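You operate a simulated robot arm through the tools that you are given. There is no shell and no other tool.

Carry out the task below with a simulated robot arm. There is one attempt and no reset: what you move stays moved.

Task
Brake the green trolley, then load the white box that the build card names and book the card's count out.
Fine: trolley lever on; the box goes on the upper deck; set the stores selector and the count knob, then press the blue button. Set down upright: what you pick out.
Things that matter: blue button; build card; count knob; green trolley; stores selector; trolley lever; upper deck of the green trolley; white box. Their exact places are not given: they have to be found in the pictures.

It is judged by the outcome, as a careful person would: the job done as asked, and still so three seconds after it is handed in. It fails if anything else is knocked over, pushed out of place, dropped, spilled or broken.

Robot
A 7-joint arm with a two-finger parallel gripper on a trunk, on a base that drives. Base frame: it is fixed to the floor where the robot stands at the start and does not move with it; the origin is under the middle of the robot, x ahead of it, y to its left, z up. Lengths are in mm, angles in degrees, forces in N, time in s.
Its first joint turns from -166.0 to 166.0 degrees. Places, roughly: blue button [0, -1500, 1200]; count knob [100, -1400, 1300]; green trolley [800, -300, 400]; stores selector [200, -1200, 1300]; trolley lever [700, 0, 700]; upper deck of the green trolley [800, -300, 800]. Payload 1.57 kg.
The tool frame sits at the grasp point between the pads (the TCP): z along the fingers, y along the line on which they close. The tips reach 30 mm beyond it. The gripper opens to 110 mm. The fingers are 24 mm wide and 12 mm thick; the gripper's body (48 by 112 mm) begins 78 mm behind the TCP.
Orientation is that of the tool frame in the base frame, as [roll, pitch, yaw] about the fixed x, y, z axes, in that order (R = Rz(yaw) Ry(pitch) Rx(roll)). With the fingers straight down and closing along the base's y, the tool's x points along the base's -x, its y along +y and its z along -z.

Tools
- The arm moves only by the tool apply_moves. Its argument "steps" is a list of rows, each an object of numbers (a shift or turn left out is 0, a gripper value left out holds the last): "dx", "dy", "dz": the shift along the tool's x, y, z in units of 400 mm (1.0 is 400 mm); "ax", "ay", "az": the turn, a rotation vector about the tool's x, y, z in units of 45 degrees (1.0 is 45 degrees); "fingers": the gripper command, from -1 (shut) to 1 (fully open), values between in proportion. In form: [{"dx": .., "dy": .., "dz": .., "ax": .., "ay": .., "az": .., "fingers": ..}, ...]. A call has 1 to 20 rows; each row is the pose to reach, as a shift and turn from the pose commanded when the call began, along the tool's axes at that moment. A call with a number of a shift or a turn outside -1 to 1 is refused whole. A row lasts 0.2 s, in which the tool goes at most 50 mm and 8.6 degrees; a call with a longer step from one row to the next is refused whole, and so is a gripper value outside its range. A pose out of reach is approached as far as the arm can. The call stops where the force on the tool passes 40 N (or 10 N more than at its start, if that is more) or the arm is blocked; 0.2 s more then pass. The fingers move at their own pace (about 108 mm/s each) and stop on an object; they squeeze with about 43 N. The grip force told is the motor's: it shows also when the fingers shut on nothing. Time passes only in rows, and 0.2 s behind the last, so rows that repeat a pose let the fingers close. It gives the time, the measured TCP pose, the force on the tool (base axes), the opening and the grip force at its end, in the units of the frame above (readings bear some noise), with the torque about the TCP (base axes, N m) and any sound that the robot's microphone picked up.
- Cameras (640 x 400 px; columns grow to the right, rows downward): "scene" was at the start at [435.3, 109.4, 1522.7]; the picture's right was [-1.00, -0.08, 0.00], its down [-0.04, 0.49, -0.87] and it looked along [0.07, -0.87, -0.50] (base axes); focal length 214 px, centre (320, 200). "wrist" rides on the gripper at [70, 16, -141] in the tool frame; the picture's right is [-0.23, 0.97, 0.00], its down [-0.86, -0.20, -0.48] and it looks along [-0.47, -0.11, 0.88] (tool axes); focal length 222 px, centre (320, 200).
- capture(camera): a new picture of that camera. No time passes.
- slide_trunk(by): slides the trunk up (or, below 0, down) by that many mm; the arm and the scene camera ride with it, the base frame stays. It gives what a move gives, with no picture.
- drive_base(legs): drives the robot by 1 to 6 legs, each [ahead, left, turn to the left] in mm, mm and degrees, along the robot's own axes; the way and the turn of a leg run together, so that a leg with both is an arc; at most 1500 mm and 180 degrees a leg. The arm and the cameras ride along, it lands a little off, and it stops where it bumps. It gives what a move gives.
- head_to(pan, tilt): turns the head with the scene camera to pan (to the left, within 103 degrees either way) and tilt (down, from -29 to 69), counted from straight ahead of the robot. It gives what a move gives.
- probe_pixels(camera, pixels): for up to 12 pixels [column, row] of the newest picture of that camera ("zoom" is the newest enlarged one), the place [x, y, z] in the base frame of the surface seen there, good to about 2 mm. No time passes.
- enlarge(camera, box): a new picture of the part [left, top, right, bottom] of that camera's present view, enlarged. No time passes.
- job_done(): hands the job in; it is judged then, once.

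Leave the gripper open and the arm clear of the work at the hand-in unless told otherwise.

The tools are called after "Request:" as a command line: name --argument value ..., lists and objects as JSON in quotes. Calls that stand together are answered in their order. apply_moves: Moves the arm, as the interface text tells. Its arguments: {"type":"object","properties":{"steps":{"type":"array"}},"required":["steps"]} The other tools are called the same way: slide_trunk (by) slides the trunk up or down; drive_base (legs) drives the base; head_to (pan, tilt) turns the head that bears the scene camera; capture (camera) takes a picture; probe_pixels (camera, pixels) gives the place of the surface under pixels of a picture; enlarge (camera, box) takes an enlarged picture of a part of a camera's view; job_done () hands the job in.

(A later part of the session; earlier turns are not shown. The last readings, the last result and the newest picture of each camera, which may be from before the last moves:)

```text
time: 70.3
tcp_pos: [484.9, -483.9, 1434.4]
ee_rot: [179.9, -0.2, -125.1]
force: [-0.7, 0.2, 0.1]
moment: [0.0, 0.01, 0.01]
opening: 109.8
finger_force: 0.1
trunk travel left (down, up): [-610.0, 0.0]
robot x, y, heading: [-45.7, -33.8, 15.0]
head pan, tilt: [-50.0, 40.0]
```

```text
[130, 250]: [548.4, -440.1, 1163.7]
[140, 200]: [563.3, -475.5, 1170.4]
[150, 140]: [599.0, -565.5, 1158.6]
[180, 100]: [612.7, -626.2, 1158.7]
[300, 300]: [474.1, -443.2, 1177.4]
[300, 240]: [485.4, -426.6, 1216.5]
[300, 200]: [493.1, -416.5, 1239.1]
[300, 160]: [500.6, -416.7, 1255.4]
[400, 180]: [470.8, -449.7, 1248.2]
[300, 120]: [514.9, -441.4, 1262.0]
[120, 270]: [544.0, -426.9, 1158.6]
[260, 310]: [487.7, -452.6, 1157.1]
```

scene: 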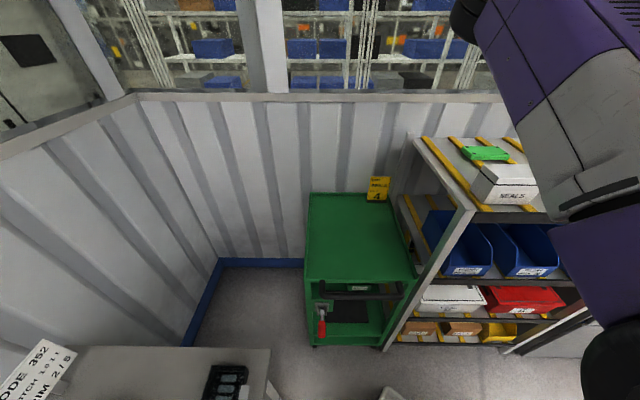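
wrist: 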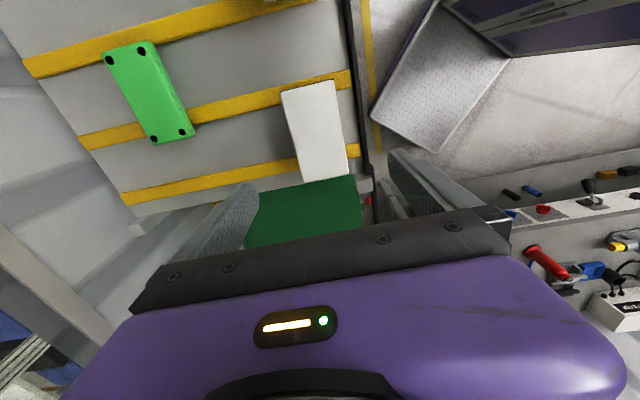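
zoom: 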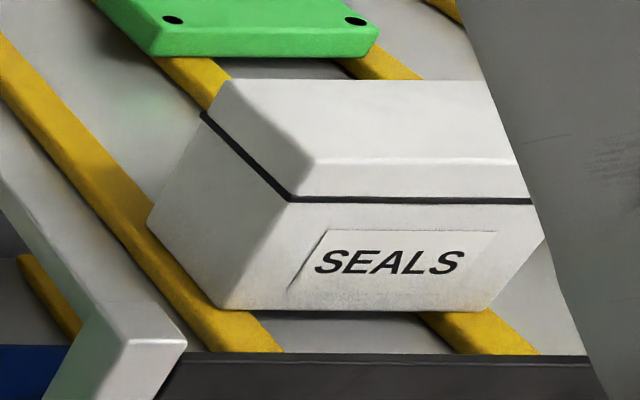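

The box is 67 × 123 mm, 90 mm tall, standing on slats at z≈1168; a lid seam is at z≈1239, so I will grip the body below it. A front rail tops out at 1177 close by, so I narrow the fingers to ~92 mm before descending. First stage down to z≈1290.

Request:
apply_moves --steps '[{"dx": 0.0125, "dy": -0.004, "dz": 0.08, "fingers": 0.67}, {"dx": 0.0125, "dy": -0.004, "dz": 0.18}, {"dx": 0.0125, "dy": -0.004, "dz": 0.28}, {"dx": 0.0125, "dy": -0.004, "dz": 0.36}]'

Request:
capture --camera "wrist"

Request:
capture --camera "scene"

```text
time: 71.3
tcp_pos: [483.2, -488.5, 1288.2]
ee_rot: [179.9, -0.2, -125.1]
force: [-0.5, 0.1, -0.4]
moment: [-0.01, -0.02, 0.02]
opening: 91.9
finger_force: 0.1
trunk travel left (down, up): [-610.0, 0.0]
robot x, y, heading: [-47.0, -36.1, 14.8]
head pan, tilt: [-50.0, 40.0]
```

```text
taken
```

wrist: 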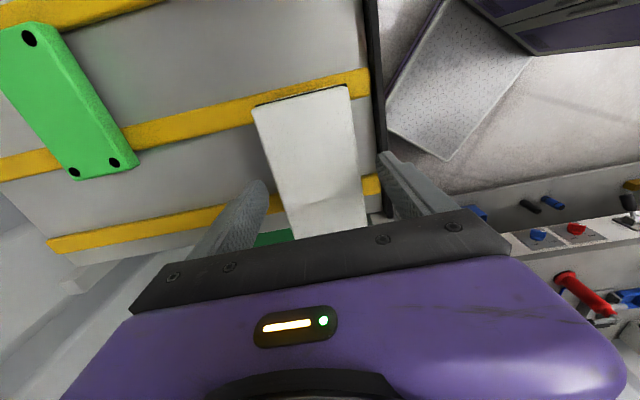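

```text
taken
```

scene: 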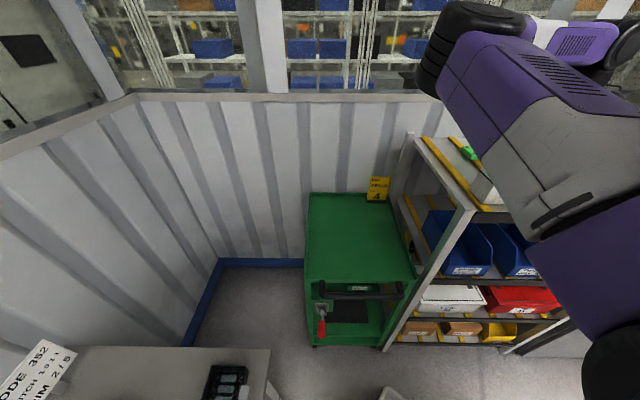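

The fingers straddle the box. Down to z≈1212, then close.

Request:
apply_moves --steps '[{"dz": 0.05}, {"dz": 0.1}, {"dz": 0.15}, {"dz": 0.19}]'

Request:
capture --camera "wrist"

```text
time: 72.3
tcp_pos: [481.8, -489.4, 1213.2]
ee_rot: [179.9, -0.1, -125.0]
force: [0.0, -0.4, -0.2]
moment: [0.0, 0.0, 0.04]
opening: 92.3
finger_force: 0.2
trunk travel left (down, up): [-610.0, 0.0]
robot x, y, heading: [-44.4, -37.0, 14.8]
head pan, tilt: [-50.0, 40.0]
```

```text
taken
```

wrist: 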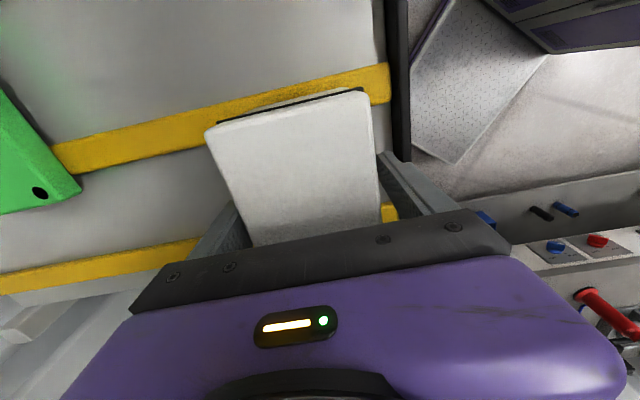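

Now I close on the box with repeated rows.

Request:
apply_moves --steps '[{"dz": 0.0, "fingers": -1}, {"dz": 0.0}, {"dz": 0.0}, {"dz": 0.0}]'

```text
time: 73.3
tcp_pos: [481.8, -487.0, 1213.5]
ee_rot: [180.0, -0.2, -125.1]
force: [0.2, -1.2, -0.2]
moment: [-0.22, -0.12, 0.03]
opening: 72.1
finger_force: 42.9
trunk travel left (down, up): [-610.0, 0.0]
robot x, y, heading: [-43.8, -37.8, 14.9]
head pan, tilt: [-50.0, 40.0]
```

Gripped at 72 mm with 43 N. I lift slowly and read the weight.

Request:
apply_moves --steps '[{"dz": -0.03}, {"dz": -0.07}, {"dz": -0.12}, {"dz": -0.17}, {"dz": -0.22}, {"dz": -0.27}]'

Request:
capture --camera "wrist"

Request:
capture --camera "scene"

```text
time: 74.7
tcp_pos: [483.5, -489.1, 1321.2]
ee_rot: [179.9, -0.2, -125.1]
force: [-0.1, 0.1, -4.6]
moment: [-0.04, 0.01, 0.01]
opening: 71.9
finger_force: 43.2
trunk travel left (down, up): [-610.0, 0.0]
robot x, y, heading: [-44.4, -36.9, 14.9]
head pan, tilt: [-50.0, 40.0]
```

```text
taken
```

wrist: 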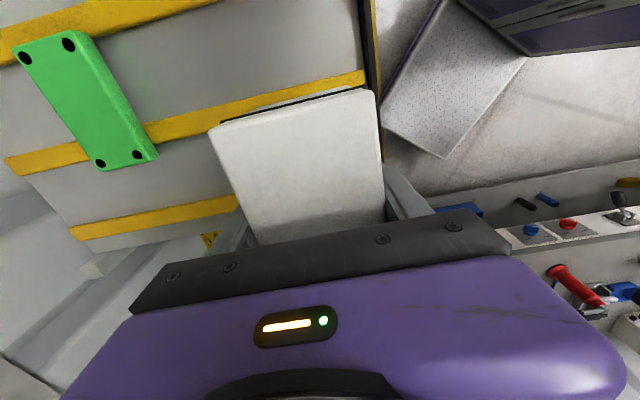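

```text
taken
```

scene: 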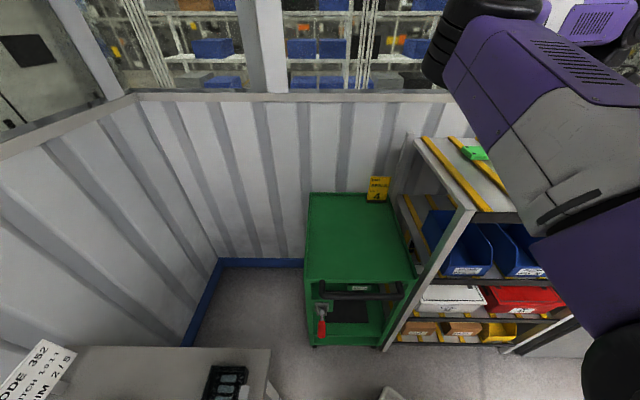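

The box is held (about 0.47 kg), its bottom at z≈1276, clear of the rack. I carry it along the rack toward over the deck centre-front (777,-231), first raising 40 mm.

Request:
apply_moves --steps '[{"dz": -0.1}, {"dz": -0.1, "dx": -0.1, "dy": -0.025}, {"dz": -0.1, "dx": -0.2, "dy": -0.05}, {"dz": -0.1, "dx": -0.3, "dy": -0.075}, {"dz": -0.1, "dx": -0.4, "dy": -0.1}, {"dz": -0.1, "dx": -0.5, "dy": -0.125}]'

Request:
apply_moves --steps '[{"dx": -0.1, "dy": -0.025}, {"dx": -0.2, "dy": -0.05}, {"dx": -0.3, "dy": -0.075}, {"dx": -0.4, "dy": -0.1}, {"dx": -0.4475, "dy": -0.11}]'

Request:
capture --camera "scene"

Request:
capture --camera "wrist"

```text
time: 76.1
tcp_pos: [640.6, -354.6, 1359.6]
ee_rot: [179.8, -0.2, -125.2]
force: [-0.5, -0.5, -4.3]
moment: [0.02, -0.01, 0.05]
opening: 71.8
finger_force: 43.1
trunk travel left (down, up): [-610.0, 0.0]
robot x, y, heading: [-42.4, -33.6, 14.8]
head pan, tilt: [-50.0, 40.0]
```

```text
time: 77.3
tcp_pos: [776.8, -232.6, 1361.7]
ee_rot: [-180.0, -0.2, -125.2]
force: [-0.2, -0.3, -4.6]
moment: [-0.01, 0.01, 0.02]
opening: 71.5
finger_force: 43.2
trunk travel left (down, up): [-610.0, 0.0]
robot x, y, heading: [-43.0, -37.5, 14.8]
head pan, tilt: [-50.0, 40.0]
```

```text
taken
```

scene: 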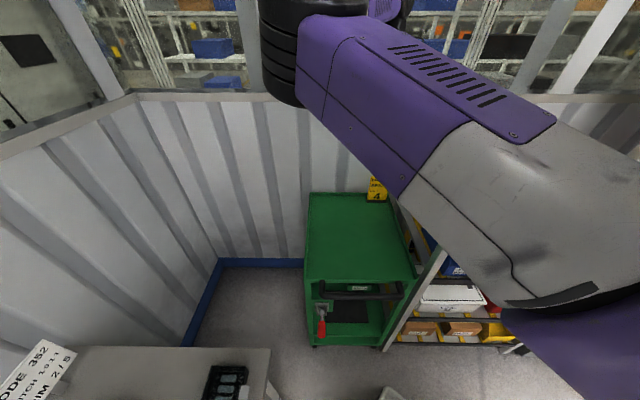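

```text
taken
```

wrist: 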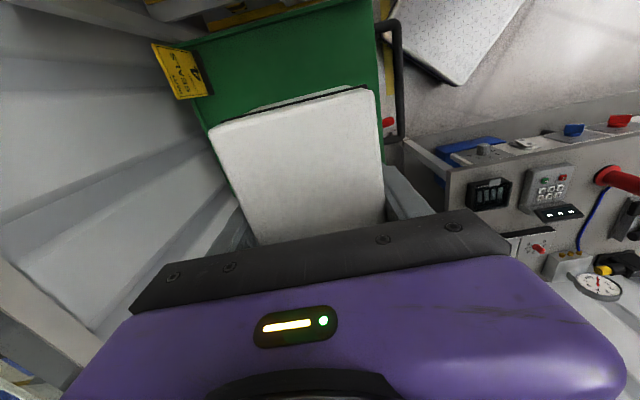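

The box is over the deck. I probe the deck height again and lower the trunk 300 mm.

Request:
probe_pixels --camera "scene" --pixels '[[340, 240], [360, 220], [330, 270], [390, 270], [310, 240], [320, 200], [378, 190], [370, 262]]'

Request:
slide_trunk --by -300

Request:
capture --camera "scene"

Request:
capture --camera "wrist"

```text
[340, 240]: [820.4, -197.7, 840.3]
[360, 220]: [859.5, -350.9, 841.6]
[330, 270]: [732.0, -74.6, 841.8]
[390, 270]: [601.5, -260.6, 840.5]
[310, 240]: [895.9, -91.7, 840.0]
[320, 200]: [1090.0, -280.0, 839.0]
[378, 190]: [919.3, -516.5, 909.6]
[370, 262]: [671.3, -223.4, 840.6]
```

```text
time: 80.3
tcp_pos: [776.0, -232.1, 1059.6]
ee_rot: [179.8, -0.1, -125.1]
force: [0.3, -0.6, -4.0]
moment: [-0.05, -0.03, -0.02]
opening: 71.8
finger_force: 42.7
trunk travel left (down, up): [-310.0, 300.0]
robot x, y, heading: [-46.9, -36.2, 14.7]
head pan, tilt: [-50.0, 40.0]
```

```text
taken
```

scene: 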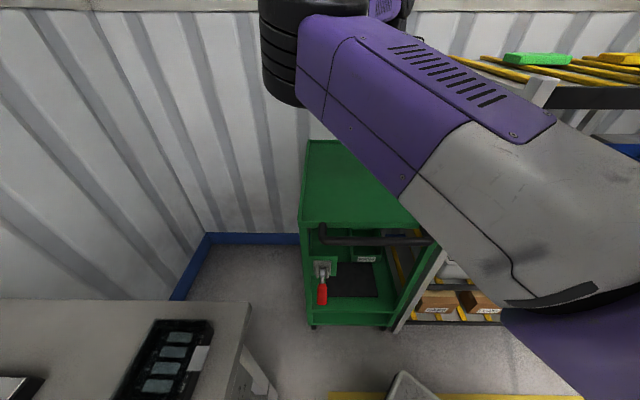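

```text
taken
```

wrist: 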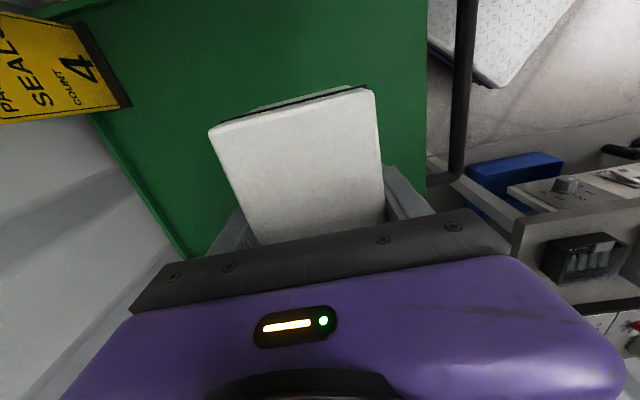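

Deck is flat at z≈841. I lower the arm another 165 mm, leaving the box bottom ~9 mm above the deck.

Request:
apply_moves --steps '[{"dz": 0.08}, {"dz": 0.17}, {"dz": 0.26}, {"dz": 0.34}, {"dz": 0.41}]'

Request:
capture --camera "wrist"

Request:
capture --camera "scene"

```text
time: 81.5
tcp_pos: [776.2, -234.1, 895.1]
ee_rot: [180.0, -0.2, -125.1]
force: [0.0, 0.4, -4.7]
moment: [-0.01, 0.04, -0.04]
opening: 72.0
finger_force: 43.1
trunk travel left (down, up): [-310.0, 300.0]
robot x, y, heading: [-44.6, -39.3, 15.1]
head pan, tilt: [-50.0, 40.0]
```

```text
taken
```

wrist: 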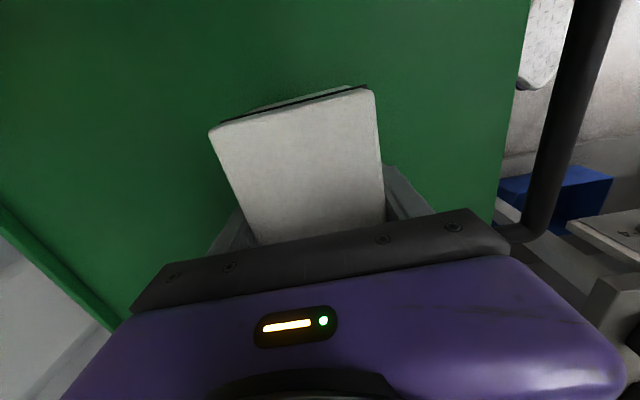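

```text
taken
```

scene: 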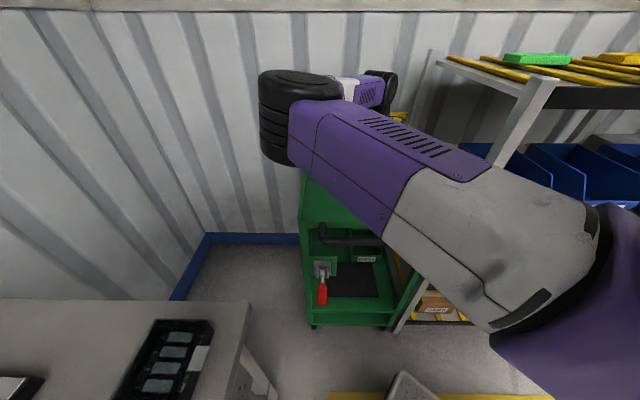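

Bottom should be ~9 mm above the deck. I lower in 1.6 mm rows until the weight comes off.

Request:
apply_moves --steps '[{"dz": 0.006}, {"dz": 0.012}, {"dz": 0.016}, {"dz": 0.02}]'

```text
time: 82.5
tcp_pos: [776.6, -233.2, 887.7]
ee_rot: [179.9, -0.2, -125.1]
force: [0.1, 0.2, -4.5]
moment: [0.0, 0.03, 0.0]
opening: 72.0
finger_force: 43.2
trunk travel left (down, up): [-310.0, 300.0]
robot x, y, heading: [-42.9, -38.6, 14.6]
head pan, tilt: [-50.0, 40.0]
```

Request:
apply_moves --steps '[{"dz": 0.0025}, {"dz": 0.005}]'

```text
time: 83.1
tcp_pos: [776.2, -232.0, 885.8]
ee_rot: [-180.0, -0.2, -125.1]
force: [0.5, 0.2, -4.5]
moment: [0.0, -0.02, -0.01]
opening: 72.4
finger_force: 42.7
trunk travel left (down, up): [-310.0, 300.0]
robot x, y, heading: [-43.8, -36.5, 14.7]
head pan, tilt: [-50.0, 40.0]
```

Still hanging (-4.5 N). I go on in 1 mm rows.

Request:
apply_moves --steps '[{"dz": 0.0025}, {"dz": 0.005}]'

Request:
apply_moves --steps '[{"dz": 0.0025}, {"dz": 0.005}]'

```text
time: 83.7
tcp_pos: [776.4, -232.2, 883.9]
ee_rot: [179.9, -0.2, -125.1]
force: [0.9, -0.3, -4.1]
moment: [-0.03, -0.02, -0.01]
opening: 71.7
finger_force: 42.8
trunk travel left (down, up): [-310.0, 300.0]
robot x, y, heading: [-47.6, -40.4, 14.9]
head pan, tilt: [-50.0, 40.0]
```

```text
time: 84.3
tcp_pos: [776.7, -232.7, 883.3]
ee_rot: [180.0, -0.3, -125.1]
force: [1.6, 2.7, 3.8]
moment: [-0.28, 0.29, -0.03]
opening: 72.0
finger_force: 43.3
trunk travel left (down, up): [-310.0, 300.0]
robot x, y, heading: [-41.4, -35.7, 14.9]
head pan, tilt: [-50.0, 40.0]
```

The load has gone over to the deck (+3.8 N). I open the fingers and rise straight up.

Request:
apply_moves --steps '[{"dz": 0.0, "fingers": 0.75}, {"dz": 0.0}, {"dz": 0.0}]'

Request:
apply_moves --steps '[{"dz": -0.04}, {"dz": -0.1}, {"dz": -0.2}, {"dz": -0.3}, {"dz": -0.4}, {"dz": -0.5}]'

Request:
capture --camera "wrist"

Request:
capture --camera "scene"

```text
time: 85.1
tcp_pos: [776.4, -232.6, 881.8]
ee_rot: [180.0, -0.2, -125.2]
force: [0.4, -0.1, -0.6]
moment: [-0.01, 0.01, -0.02]
opening: 96.1
finger_force: 0.0
trunk travel left (down, up): [-310.0, 300.0]
robot x, y, heading: [-45.2, -36.4, 14.8]
head pan, tilt: [-50.0, 40.0]
```

```text
time: 86.5
tcp_pos: [777.0, -230.2, 1082.5]
ee_rot: [179.9, -0.2, -125.1]
force: [0.2, 0.6, 0.1]
moment: [0.0, 0.03, -0.01]
opening: 96.4
finger_force: 0.1
trunk travel left (down, up): [-310.0, 300.0]
robot x, y, heading: [-46.2, -38.0, 15.0]
head pan, tilt: [-50.0, 40.0]
```

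```text
taken
```

wrist: 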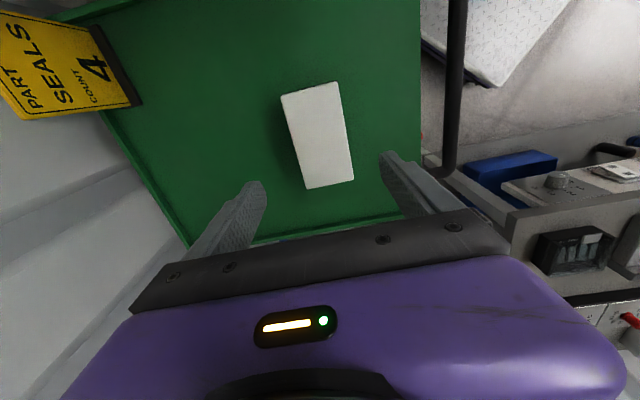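

```text
taken
```

scene: 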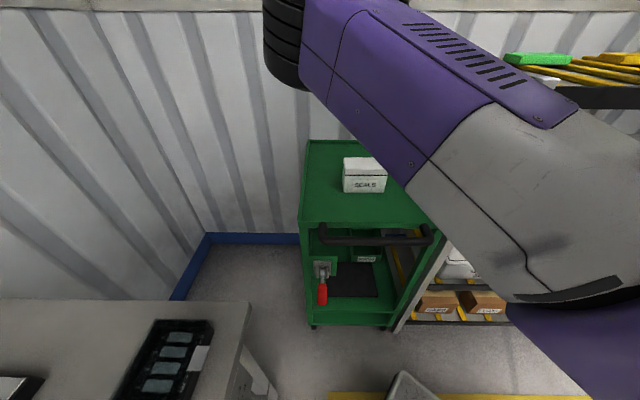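

The SEALS box stands upright on the upper deck, label to the front; the lever is down. Next the stores panel: I raise the trunk and draw the hand back toward the robot.

Request:
slide_trunk --by 300

Request:
apply_moves --steps '[{"dx": 0.06, "dy": 0.07, "dz": -0.05, "fingers": -1}, {"dx": 0.12, "dy": 0.14, "dz": -0.1}, {"dx": 0.18, "dy": 0.21, "dz": -0.12}, {"dx": 0.24, "dy": 0.28, "dz": -0.12}, {"dx": 0.3, "dy": 0.35, "dz": -0.12}, {"dx": 0.36, "dy": 0.42, "dz": -0.12}, {"dx": 0.42, "dy": 0.49, "dz": -0.12}, {"dx": 0.48, "dy": 0.56, "dz": -0.12}]'

Request:
head_to --pan -90 --tilt 20

Request:
capture --camera "scene"

Request:
capture --camera "wrist"

```text
time: 89.5
tcp_pos: [778.8, -230.3, 1382.4]
ee_rot: [179.8, -0.2, -125.1]
force: [-0.8, -0.1, -0.2]
moment: [0.0, -0.01, 0.0]
opening: 96.3
finger_force: 0.1
trunk travel left (down, up): [-610.0, 0.0]
robot x, y, heading: [-49.6, -38.1, 15.0]
head pan, tilt: [-50.0, 40.0]
```

```text
time: 91.3
tcp_pos: [485.4, -259.8, 1431.1]
ee_rot: [179.9, -0.2, -125.0]
force: [0.2, 0.6, -0.2]
moment: [-0.06, 0.01, 0.02]
opening: 0.2
finger_force: 21.4
trunk travel left (down, up): [-610.0, 0.0]
robot x, y, heading: [-45.8, -39.6, 15.0]
head pan, tilt: [-50.0, 40.0]
```

```text
time: 92.3
tcp_pos: [485.0, -260.2, 1430.6]
ee_rot: [179.9, -0.2, -125.1]
force: [0.2, -0.1, 0.0]
moment: [0.04, 0.0, -0.03]
opening: 0.0
finger_force: 21.4
trunk travel left (down, up): [-610.0, 0.0]
robot x, y, heading: [-44.2, -36.8, 14.8]
head pan, tilt: [-90.0, 20.0]
```

```text
taken
```

scene: 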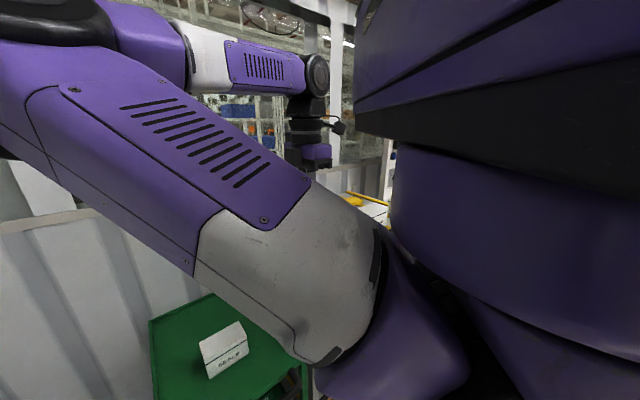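

```text
taken
```

wrist: 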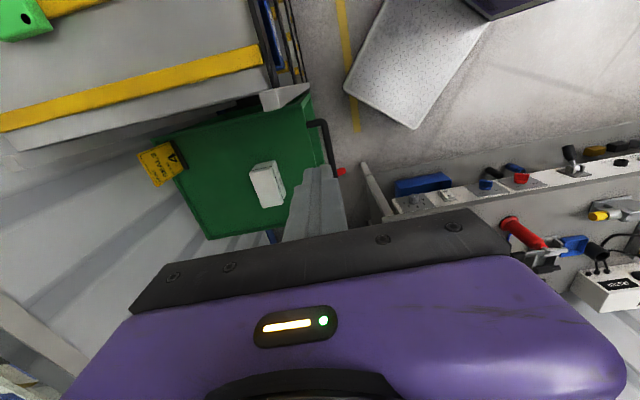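

I turn the base right by 50° so it faces the rack; nothing reaches that high within the arm's sweep.

Request:
drive_base --legs '[[0, 0, -50]]'

Request:
head_to --pan -60 --tilt 25

Request:
capture --camera "scene"

Request:
capture --camera "wrist"

```text
time: 95.0
tcp_pos: [119.6, -588.4, 1430.5]
ee_rot: [179.9, -0.2, -175.6]
force: [-0.3, 0.1, -0.6]
moment: [0.0, -0.03, -0.01]
opening: 0.2
finger_force: 21.0
trunk travel left (down, up): [-610.0, 0.0]
robot x, y, heading: [-48.0, -34.6, -35.6]
head pan, tilt: [-90.0, 20.0]
```

```text
time: 96.0
tcp_pos: [119.0, -587.8, 1430.2]
ee_rot: [179.8, -0.1, -175.6]
force: [0.4, -1.0, -0.2]
moment: [-0.02, 0.02, 0.03]
opening: 0.0
finger_force: 20.8
trunk travel left (down, up): [-610.0, 0.0]
robot x, y, heading: [-46.2, -35.3, -35.7]
head pan, tilt: [-60.0, 25.0]
```

```text
taken
```

scene: 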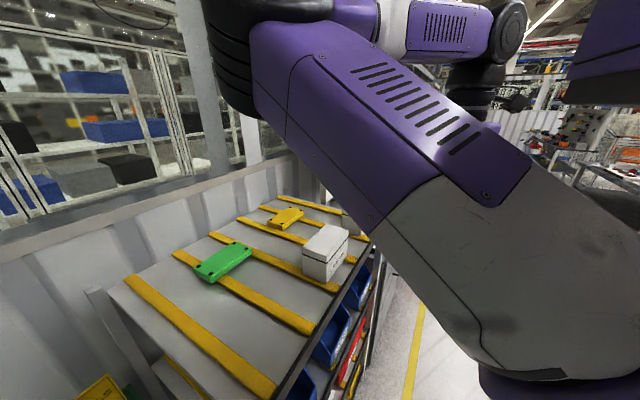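

```text
taken
```

wrist: 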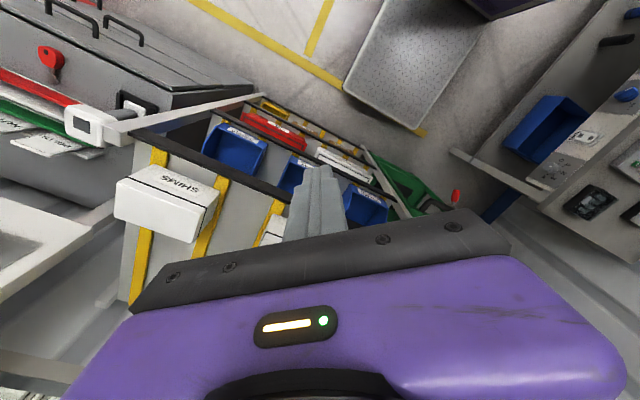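

To the right of the rack is a grey cabinet/bench with handles. I measure it from the wrist picture.

Request:
probe_pixels --camera "wrist" --pixels '[[245, 85], [200, 65], [130, 95], [60, 20], [50, 60], [85, 120], [30, 140], [20, 230], [240, 15], [160, 10], [180, 110], [100, 200]]'

Request:
enlarge --camera "wrist" --box '[0, 0, 300, 320]'

Request:
head_to --pan -95 --tilt 20

Request:
capture --camera "scene"

```text
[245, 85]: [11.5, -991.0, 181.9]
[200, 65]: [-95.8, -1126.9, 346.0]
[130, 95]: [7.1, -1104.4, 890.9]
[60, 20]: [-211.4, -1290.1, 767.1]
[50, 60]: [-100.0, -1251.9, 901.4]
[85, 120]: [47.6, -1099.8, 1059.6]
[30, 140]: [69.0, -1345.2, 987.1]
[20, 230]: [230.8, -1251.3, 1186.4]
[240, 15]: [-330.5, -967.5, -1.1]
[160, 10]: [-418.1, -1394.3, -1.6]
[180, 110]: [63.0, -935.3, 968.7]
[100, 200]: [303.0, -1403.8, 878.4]
```

```text
1.25 times, centred on (150, 160) of wrist
```

zoom: 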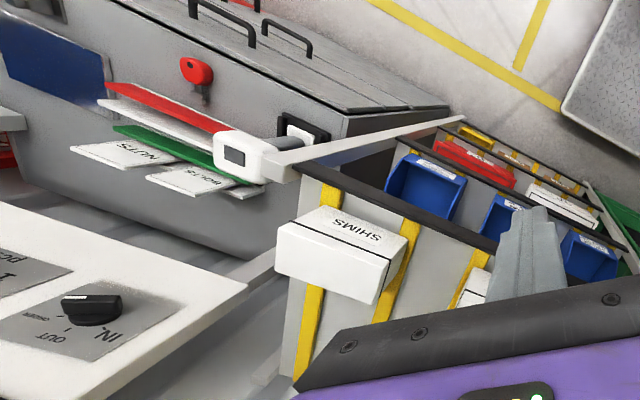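

```text
time: 97.0
tcp_pos: [119.8, -588.0, 1432.0]
ee_rot: [179.9, -0.2, -175.6]
force: [0.5, -0.2, -0.1]
moment: [-0.02, 0.03, 0.02]
opening: 0.0
finger_force: 21.7
trunk travel left (down, up): [-610.0, 0.0]
robot x, y, heading: [-44.2, -34.2, -35.5]
head pan, tilt: [-95.0, 20.0]
```

```text
taken
```

scene: 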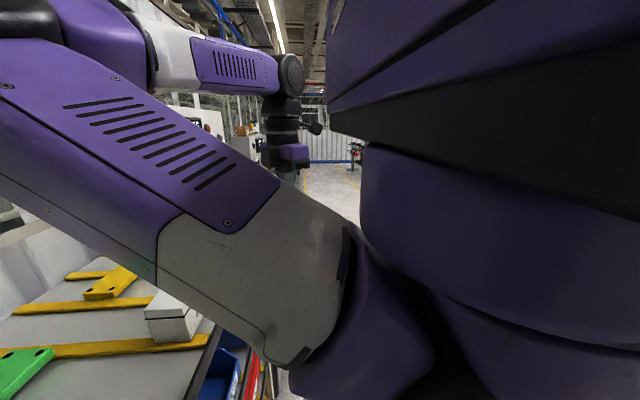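

The stores panel is at the left edge of the wrist view (selector near (72,248)), above a cabinet whose front is at about the rack's front line. I drive the base back 100 mm and right 640 mm so as to face the panel, staying clear of the cabinet.

Request:
drive_base --legs '[[-100, 0, 0], [0, -640, 0]]'

Request:
head_to --pan -20 --tilt 20

Request:
capture --camera "scene"

Request:
capture --camera "wrist"

```text
time: 101.3
tcp_pos: [-337.1, -1051.5, 1431.4]
ee_rot: [180.0, -0.3, -175.6]
force: [-0.2, -0.3, -0.6]
moment: [0.01, 0.0, 0.04]
opening: 0.0
finger_force: 21.8
trunk travel left (down, up): [-610.0, 0.0]
robot x, y, heading: [-501.1, -500.3, -35.1]
head pan, tilt: [-95.0, 20.0]
```

```text
time: 102.8
tcp_pos: [-336.3, -1052.5, 1430.8]
ee_rot: [179.9, -0.3, -175.6]
force: [0.3, 0.3, -0.4]
moment: [-0.01, 0.01, 0.0]
opening: 0.1
finger_force: 21.8
trunk travel left (down, up): [-610.0, 0.0]
robot x, y, heading: [-506.2, -500.2, -35.4]
head pan, tilt: [-20.0, 20.0]
```

```text
taken
```

scene: 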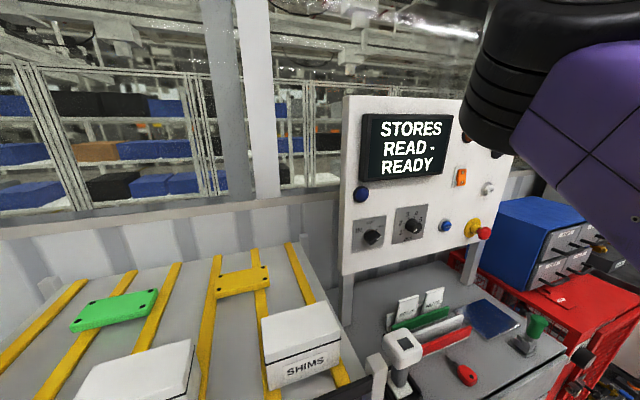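

```text
taken
```

wrist: 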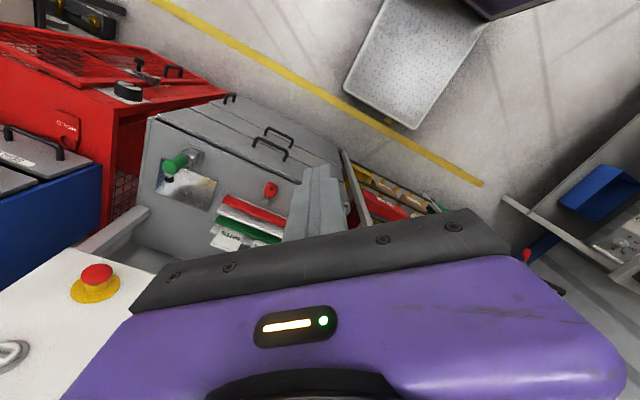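

The panel is in clear view: screen "STORES / READ- / READY", selector at (370,235), count knob at (410,224), blue items at (361,194) and (445,224), red emergency stop at (480,231). Enlarging.

Request:
enlarge --camera "scene" --box '[340, 170, 440, 260]'

Request:
enlarge --camera "scene" --box '[420, 150, 520, 250]'

Request:
probe_pixels --camera "scene" --pixels '[[361, 194], [370, 237], [410, 224], [445, 224], [470, 228], [484, 233], [345, 110], [345, 265], [390, 260], [460, 240], [350, 180], [430, 190]]'

```text
4.44 times, centred on (390, 215) of scene
```

zoom: 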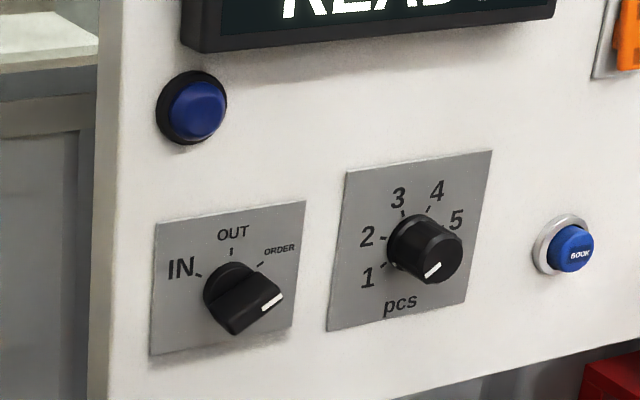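

```text
4.00 times, centred on (470, 200) of scene
```

zoom: 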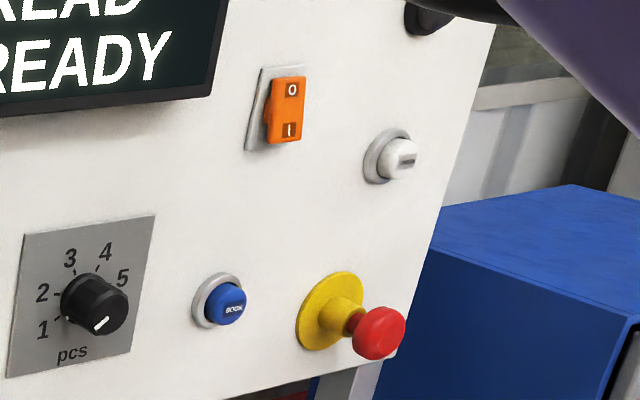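

```text
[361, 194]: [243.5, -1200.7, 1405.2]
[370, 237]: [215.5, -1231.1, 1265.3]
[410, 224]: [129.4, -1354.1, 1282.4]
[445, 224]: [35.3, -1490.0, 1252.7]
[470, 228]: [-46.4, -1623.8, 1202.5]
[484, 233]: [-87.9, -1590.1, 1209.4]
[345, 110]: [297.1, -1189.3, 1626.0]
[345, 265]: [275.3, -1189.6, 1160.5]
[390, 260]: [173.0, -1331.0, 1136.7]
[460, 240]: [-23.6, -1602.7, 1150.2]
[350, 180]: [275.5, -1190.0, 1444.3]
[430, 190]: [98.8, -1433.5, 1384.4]
```

The panel is flat and vertical. The selector's pointer seems to be at ORDER, the count knob near 1, and the blue BOOK button is at about (35,-1490,1253). I zoom in for pointer details and measure the SHIMS box and scanner that stand near the arm's path.

Request:
enlarge --camera "scene" --box '[350, 210, 390, 250]'

Request:
enlarge --camera "scene" --box '[390, 200, 430, 245]'

Request:
probe_pixels --camera "scene" --pixels '[[262, 325], [318, 302], [338, 330], [340, 365], [270, 385], [400, 340], [415, 345], [388, 370], [430, 300], [405, 305], [345, 300], [300, 260]]'

```text
10.00 times, centred on (370, 230) of scene
```

zoom: 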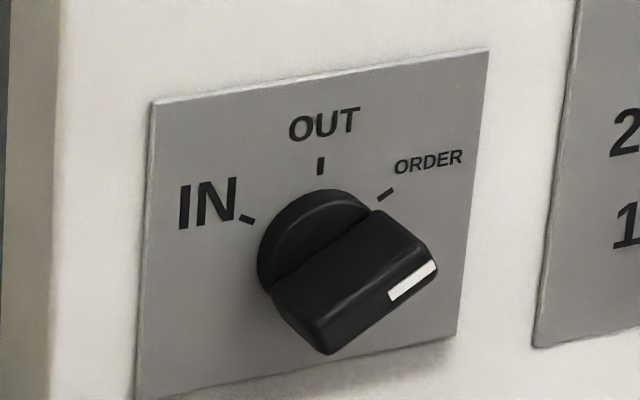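

```text
8.89 times, centred on (410, 222) of scene
```

zoom: 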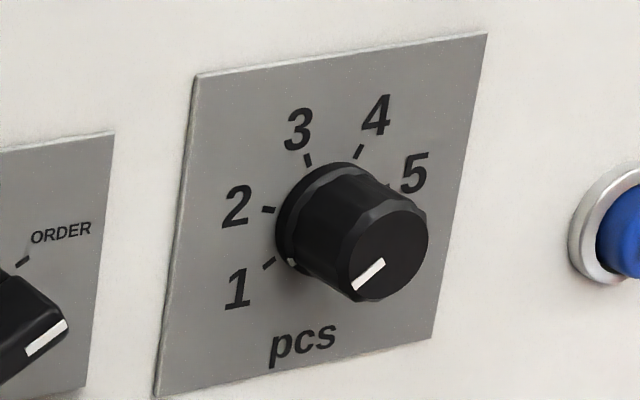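

```text
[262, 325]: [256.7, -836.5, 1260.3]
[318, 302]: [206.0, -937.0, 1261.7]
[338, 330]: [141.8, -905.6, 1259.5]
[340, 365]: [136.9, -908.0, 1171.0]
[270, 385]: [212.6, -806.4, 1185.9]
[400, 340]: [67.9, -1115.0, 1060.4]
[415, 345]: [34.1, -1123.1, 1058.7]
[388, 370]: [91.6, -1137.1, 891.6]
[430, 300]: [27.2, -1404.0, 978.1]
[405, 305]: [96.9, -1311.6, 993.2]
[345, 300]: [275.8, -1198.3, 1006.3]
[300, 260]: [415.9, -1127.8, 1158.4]
```

Selector: bar knob pointing at ORDER; count knob pointing at 1. I probe the tick marks to get the true angles.

Request:
enlarge --camera "scene" --box '[350, 210, 390, 250]'

Request:
probe_pixels --camera "zoom" --pixels '[[247, 219], [320, 165], [386, 194], [160, 105], [482, 58], [150, 390], [455, 340], [325, 350], [430, 270], [395, 290], [330, 330], [275, 205]]'

Request:
enlarge --camera "scene" --box '[390, 200, 430, 245]'

Request:
probe_pixels --camera "zoom" --pixels '[[268, 263], [268, 210], [308, 159], [359, 151], [200, 80], [482, 40], [430, 335], [160, 392], [370, 275], [390, 250], [380, 262], [427, 250]]'

```text
10.00 times, centred on (370, 230) of scene
```

zoom: 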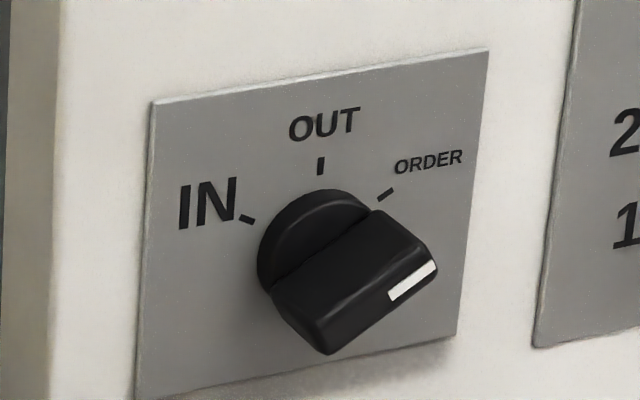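

```text
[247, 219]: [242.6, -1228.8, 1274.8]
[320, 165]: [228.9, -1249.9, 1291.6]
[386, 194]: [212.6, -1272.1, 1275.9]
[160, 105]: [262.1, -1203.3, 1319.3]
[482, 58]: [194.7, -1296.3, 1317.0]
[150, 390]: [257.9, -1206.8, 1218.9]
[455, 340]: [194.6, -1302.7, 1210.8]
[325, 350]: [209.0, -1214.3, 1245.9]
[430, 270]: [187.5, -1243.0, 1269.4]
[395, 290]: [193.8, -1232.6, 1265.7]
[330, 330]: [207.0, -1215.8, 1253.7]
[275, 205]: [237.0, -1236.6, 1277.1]
```

```text
8.89 times, centred on (410, 222) of scene
```

zoom: 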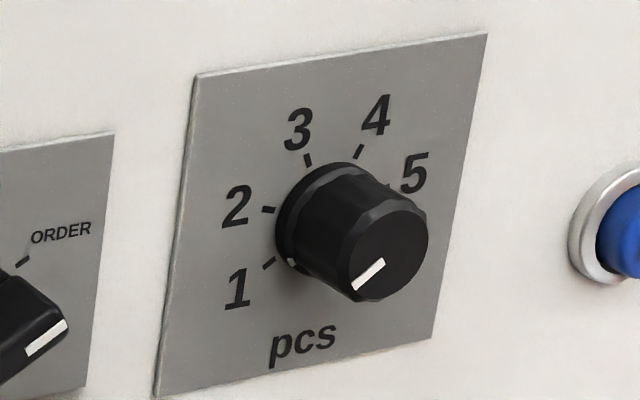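

```text
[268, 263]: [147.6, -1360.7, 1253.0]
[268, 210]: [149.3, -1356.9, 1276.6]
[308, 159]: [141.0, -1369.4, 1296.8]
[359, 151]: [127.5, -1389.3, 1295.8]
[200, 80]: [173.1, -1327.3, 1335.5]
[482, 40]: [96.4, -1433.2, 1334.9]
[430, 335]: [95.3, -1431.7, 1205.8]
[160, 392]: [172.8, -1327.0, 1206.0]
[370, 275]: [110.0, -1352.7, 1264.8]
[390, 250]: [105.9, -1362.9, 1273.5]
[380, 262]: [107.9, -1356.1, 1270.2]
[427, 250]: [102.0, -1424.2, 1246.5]
```

Ticks: the selector's marks are at ±60° around centre (229,-1252,1261); it points at ORDER, OUT is 60° counter-clockwise. The count marks are ~50° apart around u-centre (z≈1271); it points at 1, so 4 is 150° clockwise. I drive forward 60 mm and yaw the hand square to the panel.

Request:
drive_base --legs '[[60, 0, 0]]'

Request:
apply_moves --steps '[{"az": 0.18}, {"az": 0.36}, {"az": 0.54}, {"az": 0.72}, {"az": 0.896}]'

Request:
capture --camera "scene"

```text
time: 103.8
tcp_pos: [-287.1, -1087.4, 1431.1]
ee_rot: [180.0, -0.2, -175.5]
force: [0.0, -0.7, 0.5]
moment: [-0.02, -0.03, -0.01]
opening: 0.0
finger_force: 21.5
trunk travel left (down, up): [-610.0, 0.0]
robot x, y, heading: [-453.8, -537.7, -35.5]
head pan, tilt: [-20.0, 20.0]
```

```text
time: 105.0
tcp_pos: [-286.1, -1086.2, 1431.2]
ee_rot: [-179.9, -0.1, 144.1]
force: [-0.9, 0.3, -0.7]
moment: [0.02, -0.03, 0.0]
opening: 0.0
finger_force: 21.5
trunk travel left (down, up): [-610.0, 0.0]
robot x, y, heading: [-455.8, -535.5, -35.9]
head pan, tilt: [-20.0, 20.0]
```

```text
taken
```

scene: 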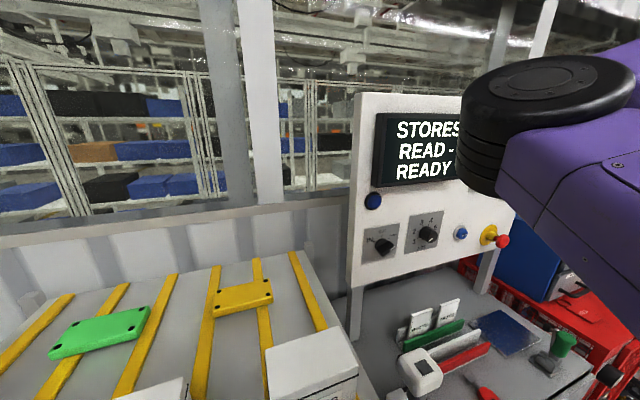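

Hand is square to the panel. I extend forward ~340 mm and 150 mm left in small rows, still above everything.

Request:
apply_moves --steps '[{"dx": -0.1, "dy": 0.04, "dz": 0.01}, {"dx": -0.2, "dy": 0.08, "dz": 0.02}, {"dx": -0.3, "dy": 0.12, "dz": 0.03}, {"dx": -0.4, "dy": 0.17, "dz": 0.04}, {"dx": -0.5, "dy": 0.21, "dz": 0.05}, {"dx": -0.6, "dy": 0.25, "dz": 0.06}, {"dx": -0.7, "dy": 0.3, "dz": 0.07}, {"dx": -0.8, "dy": 0.35, "dz": 0.078}, {"dx": -0.8475, "dy": 0.37, "dz": 0.078}]'

Request:
capture --camera "scene"

Request:
capture --camera "wrist"

```text
time: 107.0
tcp_pos: [72.8, -1167.2, 1397.0]
ee_rot: [-179.8, -0.2, 144.1]
force: [0.2, -0.5, 0.6]
moment: [0.03, -0.01, -0.05]
opening: 0.2
finger_force: 21.9
trunk travel left (down, up): [-610.0, 0.0]
robot x, y, heading: [-453.0, -534.5, -35.6]
head pan, tilt: [-20.0, 20.0]
```

```text
taken
```

scene: 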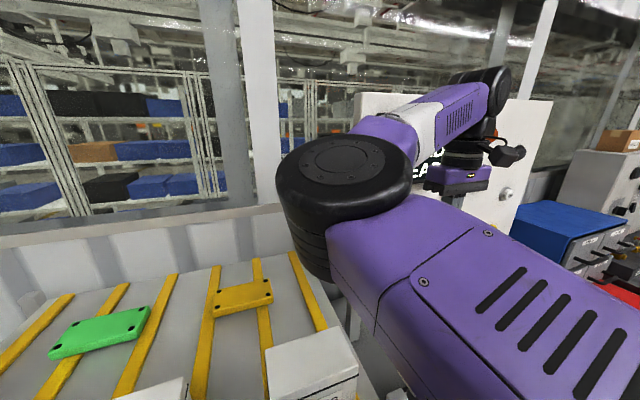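

```text
taken
```

wrist: 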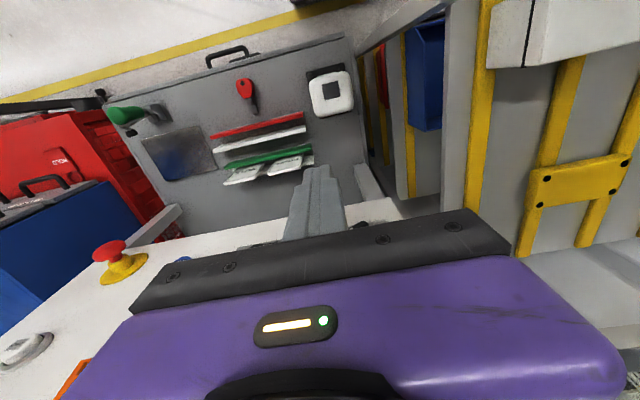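

The wrist would end up too close to the shoulder here, so I back the base off 80 mm first.

Request:
drive_base --legs '[[-80, 0, 0]]'

Request:
apply_moves --steps '[{"ay": -0.167, "dx": -0.07, "dz": 0.0}, {"ay": -0.333, "dx": -0.14, "dz": 0.02}, {"ay": -0.5, "dx": -0.2, "dz": 0.06}, {"ay": -0.667, "dx": -0.25, "dz": 0.12}, {"ay": -0.833, "dx": -0.3, "dz": 0.19}, {"ay": -1.0, "dx": -0.34, "dz": 0.26}]'

Request:
capture --camera "scene"

Request:
capture --camera "wrist"

```text
time: 108.0
tcp_pos: [6.2, -1119.2, 1396.7]
ee_rot: [-179.9, -0.2, 144.2]
force: [0.7, 0.5, 0.0]
moment: [-0.01, 0.02, -0.04]
opening: 0.2
finger_force: 21.3
trunk travel left (down, up): [-610.0, 0.0]
robot x, y, heading: [-522.5, -487.9, -35.4]
head pan, tilt: [-20.0, 20.0]
```

```text
time: 109.4
tcp_pos: [116.2, -1197.7, 1293.6]
ee_rot: [-179.8, 44.9, 144.2]
force: [-0.1, -0.1, 0.4]
moment: [0.02, -0.04, -0.03]
opening: 0.0
finger_force: 21.0
trunk travel left (down, up): [-610.0, 0.0]
robot x, y, heading: [-521.7, -488.9, -35.5]
head pan, tilt: [-20.0, 20.0]
```

```text
taken
```

scene: 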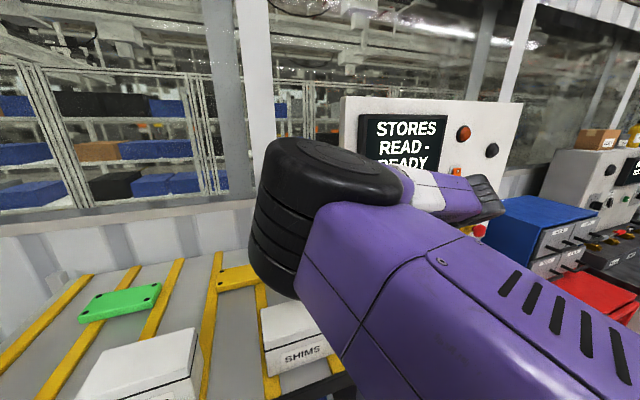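

```text
taken
```

wrist: 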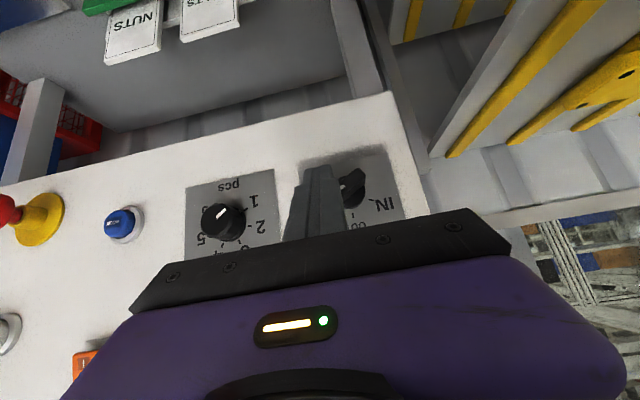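

Good view of the panel from the wrist (upside down). I check the elbow's height against the SHIMS box before pitching further.

Request:
probe_pixels --camera "scene" --pixels '[[275, 285], [260, 220], [310, 190], [300, 290], [340, 320], [340, 355], [370, 390], [450, 190], [490, 200], [300, 330]]'

```text
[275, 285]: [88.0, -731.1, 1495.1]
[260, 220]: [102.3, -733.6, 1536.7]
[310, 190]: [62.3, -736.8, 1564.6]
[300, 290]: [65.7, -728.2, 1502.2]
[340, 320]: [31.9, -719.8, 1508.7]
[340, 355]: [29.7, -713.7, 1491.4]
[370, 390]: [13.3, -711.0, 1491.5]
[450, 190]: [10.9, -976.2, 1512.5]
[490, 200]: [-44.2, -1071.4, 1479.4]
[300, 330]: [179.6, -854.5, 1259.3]
```

Elbow is at z≈1490, well above. I complete the pitch to horizontal, moving toward the selector's axis (stopping ~20 mm short of the knob).

Request:
apply_moves --steps '[{"ay": -0.167, "dx": 0.0, "dz": 0.02, "dy": 0.01}, {"ay": -0.333, "dx": 0.0, "dz": 0.04, "dy": 0.02}, {"ay": -0.5, "dx": 0.0, "dz": 0.06, "dy": 0.03}, {"ay": -0.667, "dx": 0.0, "dz": 0.08, "dy": 0.04}, {"ay": -0.833, "dx": 0.0, "dz": 0.1, "dy": 0.05}, {"ay": -1.0, "dx": -0.002, "dz": 0.115, "dy": 0.0575}]'

Request:
capture --camera "scene"

Request:
capture --camera "wrist"

```text
time: 110.8
tcp_pos: [138.7, -1212.0, 1280.1]
ee_rot: [-172.9, 89.0, 152.8]
force: [0.0, -0.3, 0.6]
moment: [0.01, 0.0, 0.02]
opening: 0.0
finger_force: 20.8
out of reach, approached as far as the arm can: row 6
trunk travel left (down, up): [-610.0, 0.0]
robot x, y, heading: [-518.0, -487.4, -35.2]
head pan, tilt: [-20.0, 20.0]
```

```text
taken
```

scene: 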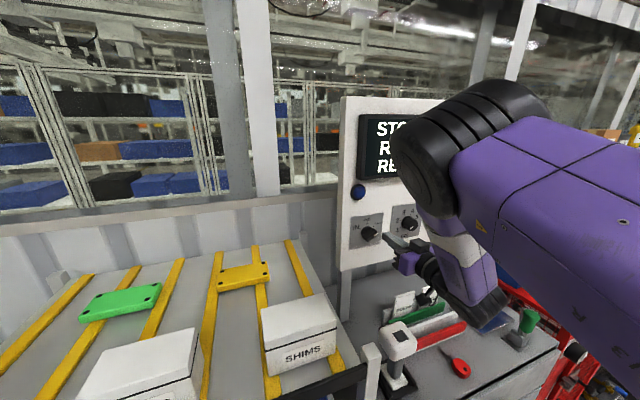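

```text
taken
```

wrist: 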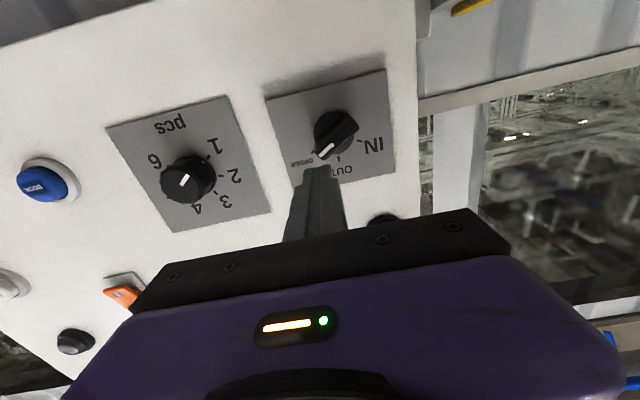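

The arm stopped slightly short of the level pose: the forearm droops too steeply from the high shoulder. I will first raise the hand 150 mm by arm, then lower the trunk by the same amount.

Request:
apply_moves --steps '[{"dx": -0.08}, {"dx": -0.16}, {"dx": -0.24}, {"dx": -0.32}, {"dx": -0.375}]'

Request:
capture --camera "scene"

```text
time: 112.0
tcp_pos: [134.0, -1212.7, 1407.1]
ee_rot: [-175.0, 87.6, 148.9]
force: [0.1, -0.2, 1.1]
moment: [-0.01, -0.01, 0.03]
opening: 0.2
finger_force: 21.1
trunk travel left (down, up): [-610.0, 0.0]
robot x, y, heading: [-520.9, -487.3, -35.7]
head pan, tilt: [-20.0, 20.0]
```

```text
taken
```

scene: 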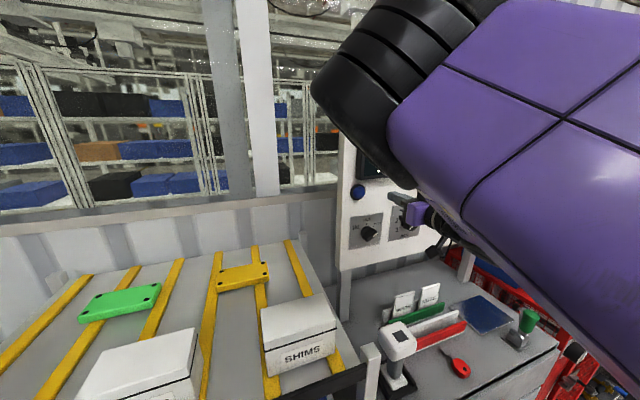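

Request:
probe_pixels --camera "scene" --pixels '[[350, 90], [420, 60], [450, 20], [420, 150], [500, 60], [550, 150], [480, 220], [620, 300], [395, 200], [440, 240]]'

```text
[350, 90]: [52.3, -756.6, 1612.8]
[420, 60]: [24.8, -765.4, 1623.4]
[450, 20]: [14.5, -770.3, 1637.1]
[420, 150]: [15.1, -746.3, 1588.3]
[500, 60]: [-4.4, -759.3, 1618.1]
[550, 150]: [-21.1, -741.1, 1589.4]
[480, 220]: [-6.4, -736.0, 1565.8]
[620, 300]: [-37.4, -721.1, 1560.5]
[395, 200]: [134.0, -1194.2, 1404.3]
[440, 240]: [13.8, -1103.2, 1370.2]
```

The elbow is ~150 mm from the head camera, fine. I lower the trunk by 150 mm (hand returns to knob height).

Request:
slide_trunk --by -150

Request:
capture --camera "scene"

Request:
capture --camera "wrist"

```text
time: 113.8
tcp_pos: [137.9, -1210.4, 1260.2]
ee_rot: [-160.3, 87.8, 164.1]
force: [0.1, -1.2, -0.9]
moment: [-0.04, -0.01, -0.02]
opening: 0.0
finger_force: 21.2
trunk travel left (down, up): [-460.0, 150.0]
robot x, y, heading: [-518.7, -490.6, -35.7]
head pan, tilt: [-20.0, 20.0]
```

```text
taken
```

scene: 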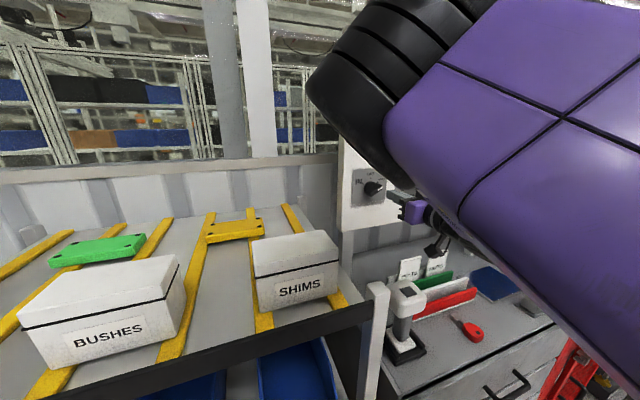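

```text
taken
```

wrist: 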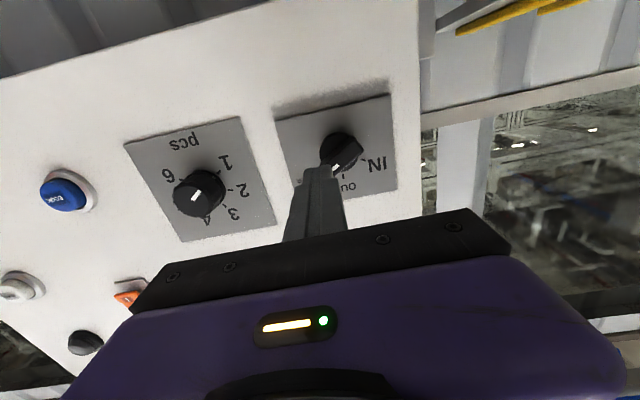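

Now a small correction: 20 mm left, level the hand by 2°.

Request:
apply_moves --steps '[{"dy": 0.025, "dz": 0.01, "ay": -0.023}, {"dy": 0.051, "dz": 0.02, "ay": -0.046, "dx": -0.003}]'

```text
time: 114.4
tcp_pos: [149.2, -1202.2, 1262.1]
ee_rot: [-141.5, 89.1, -176.9]
force: [-0.6, 1.4, -0.1]
moment: [0.02, 0.01, 0.0]
opening: 0.0
finger_force: 20.8
out of reach, approached as far as the arm can: row 2
trunk travel left (down, up): [-460.0, 150.0]
robot x, y, heading: [-522.4, -483.2, -35.3]
head pan, tilt: [-20.0, 20.0]
```

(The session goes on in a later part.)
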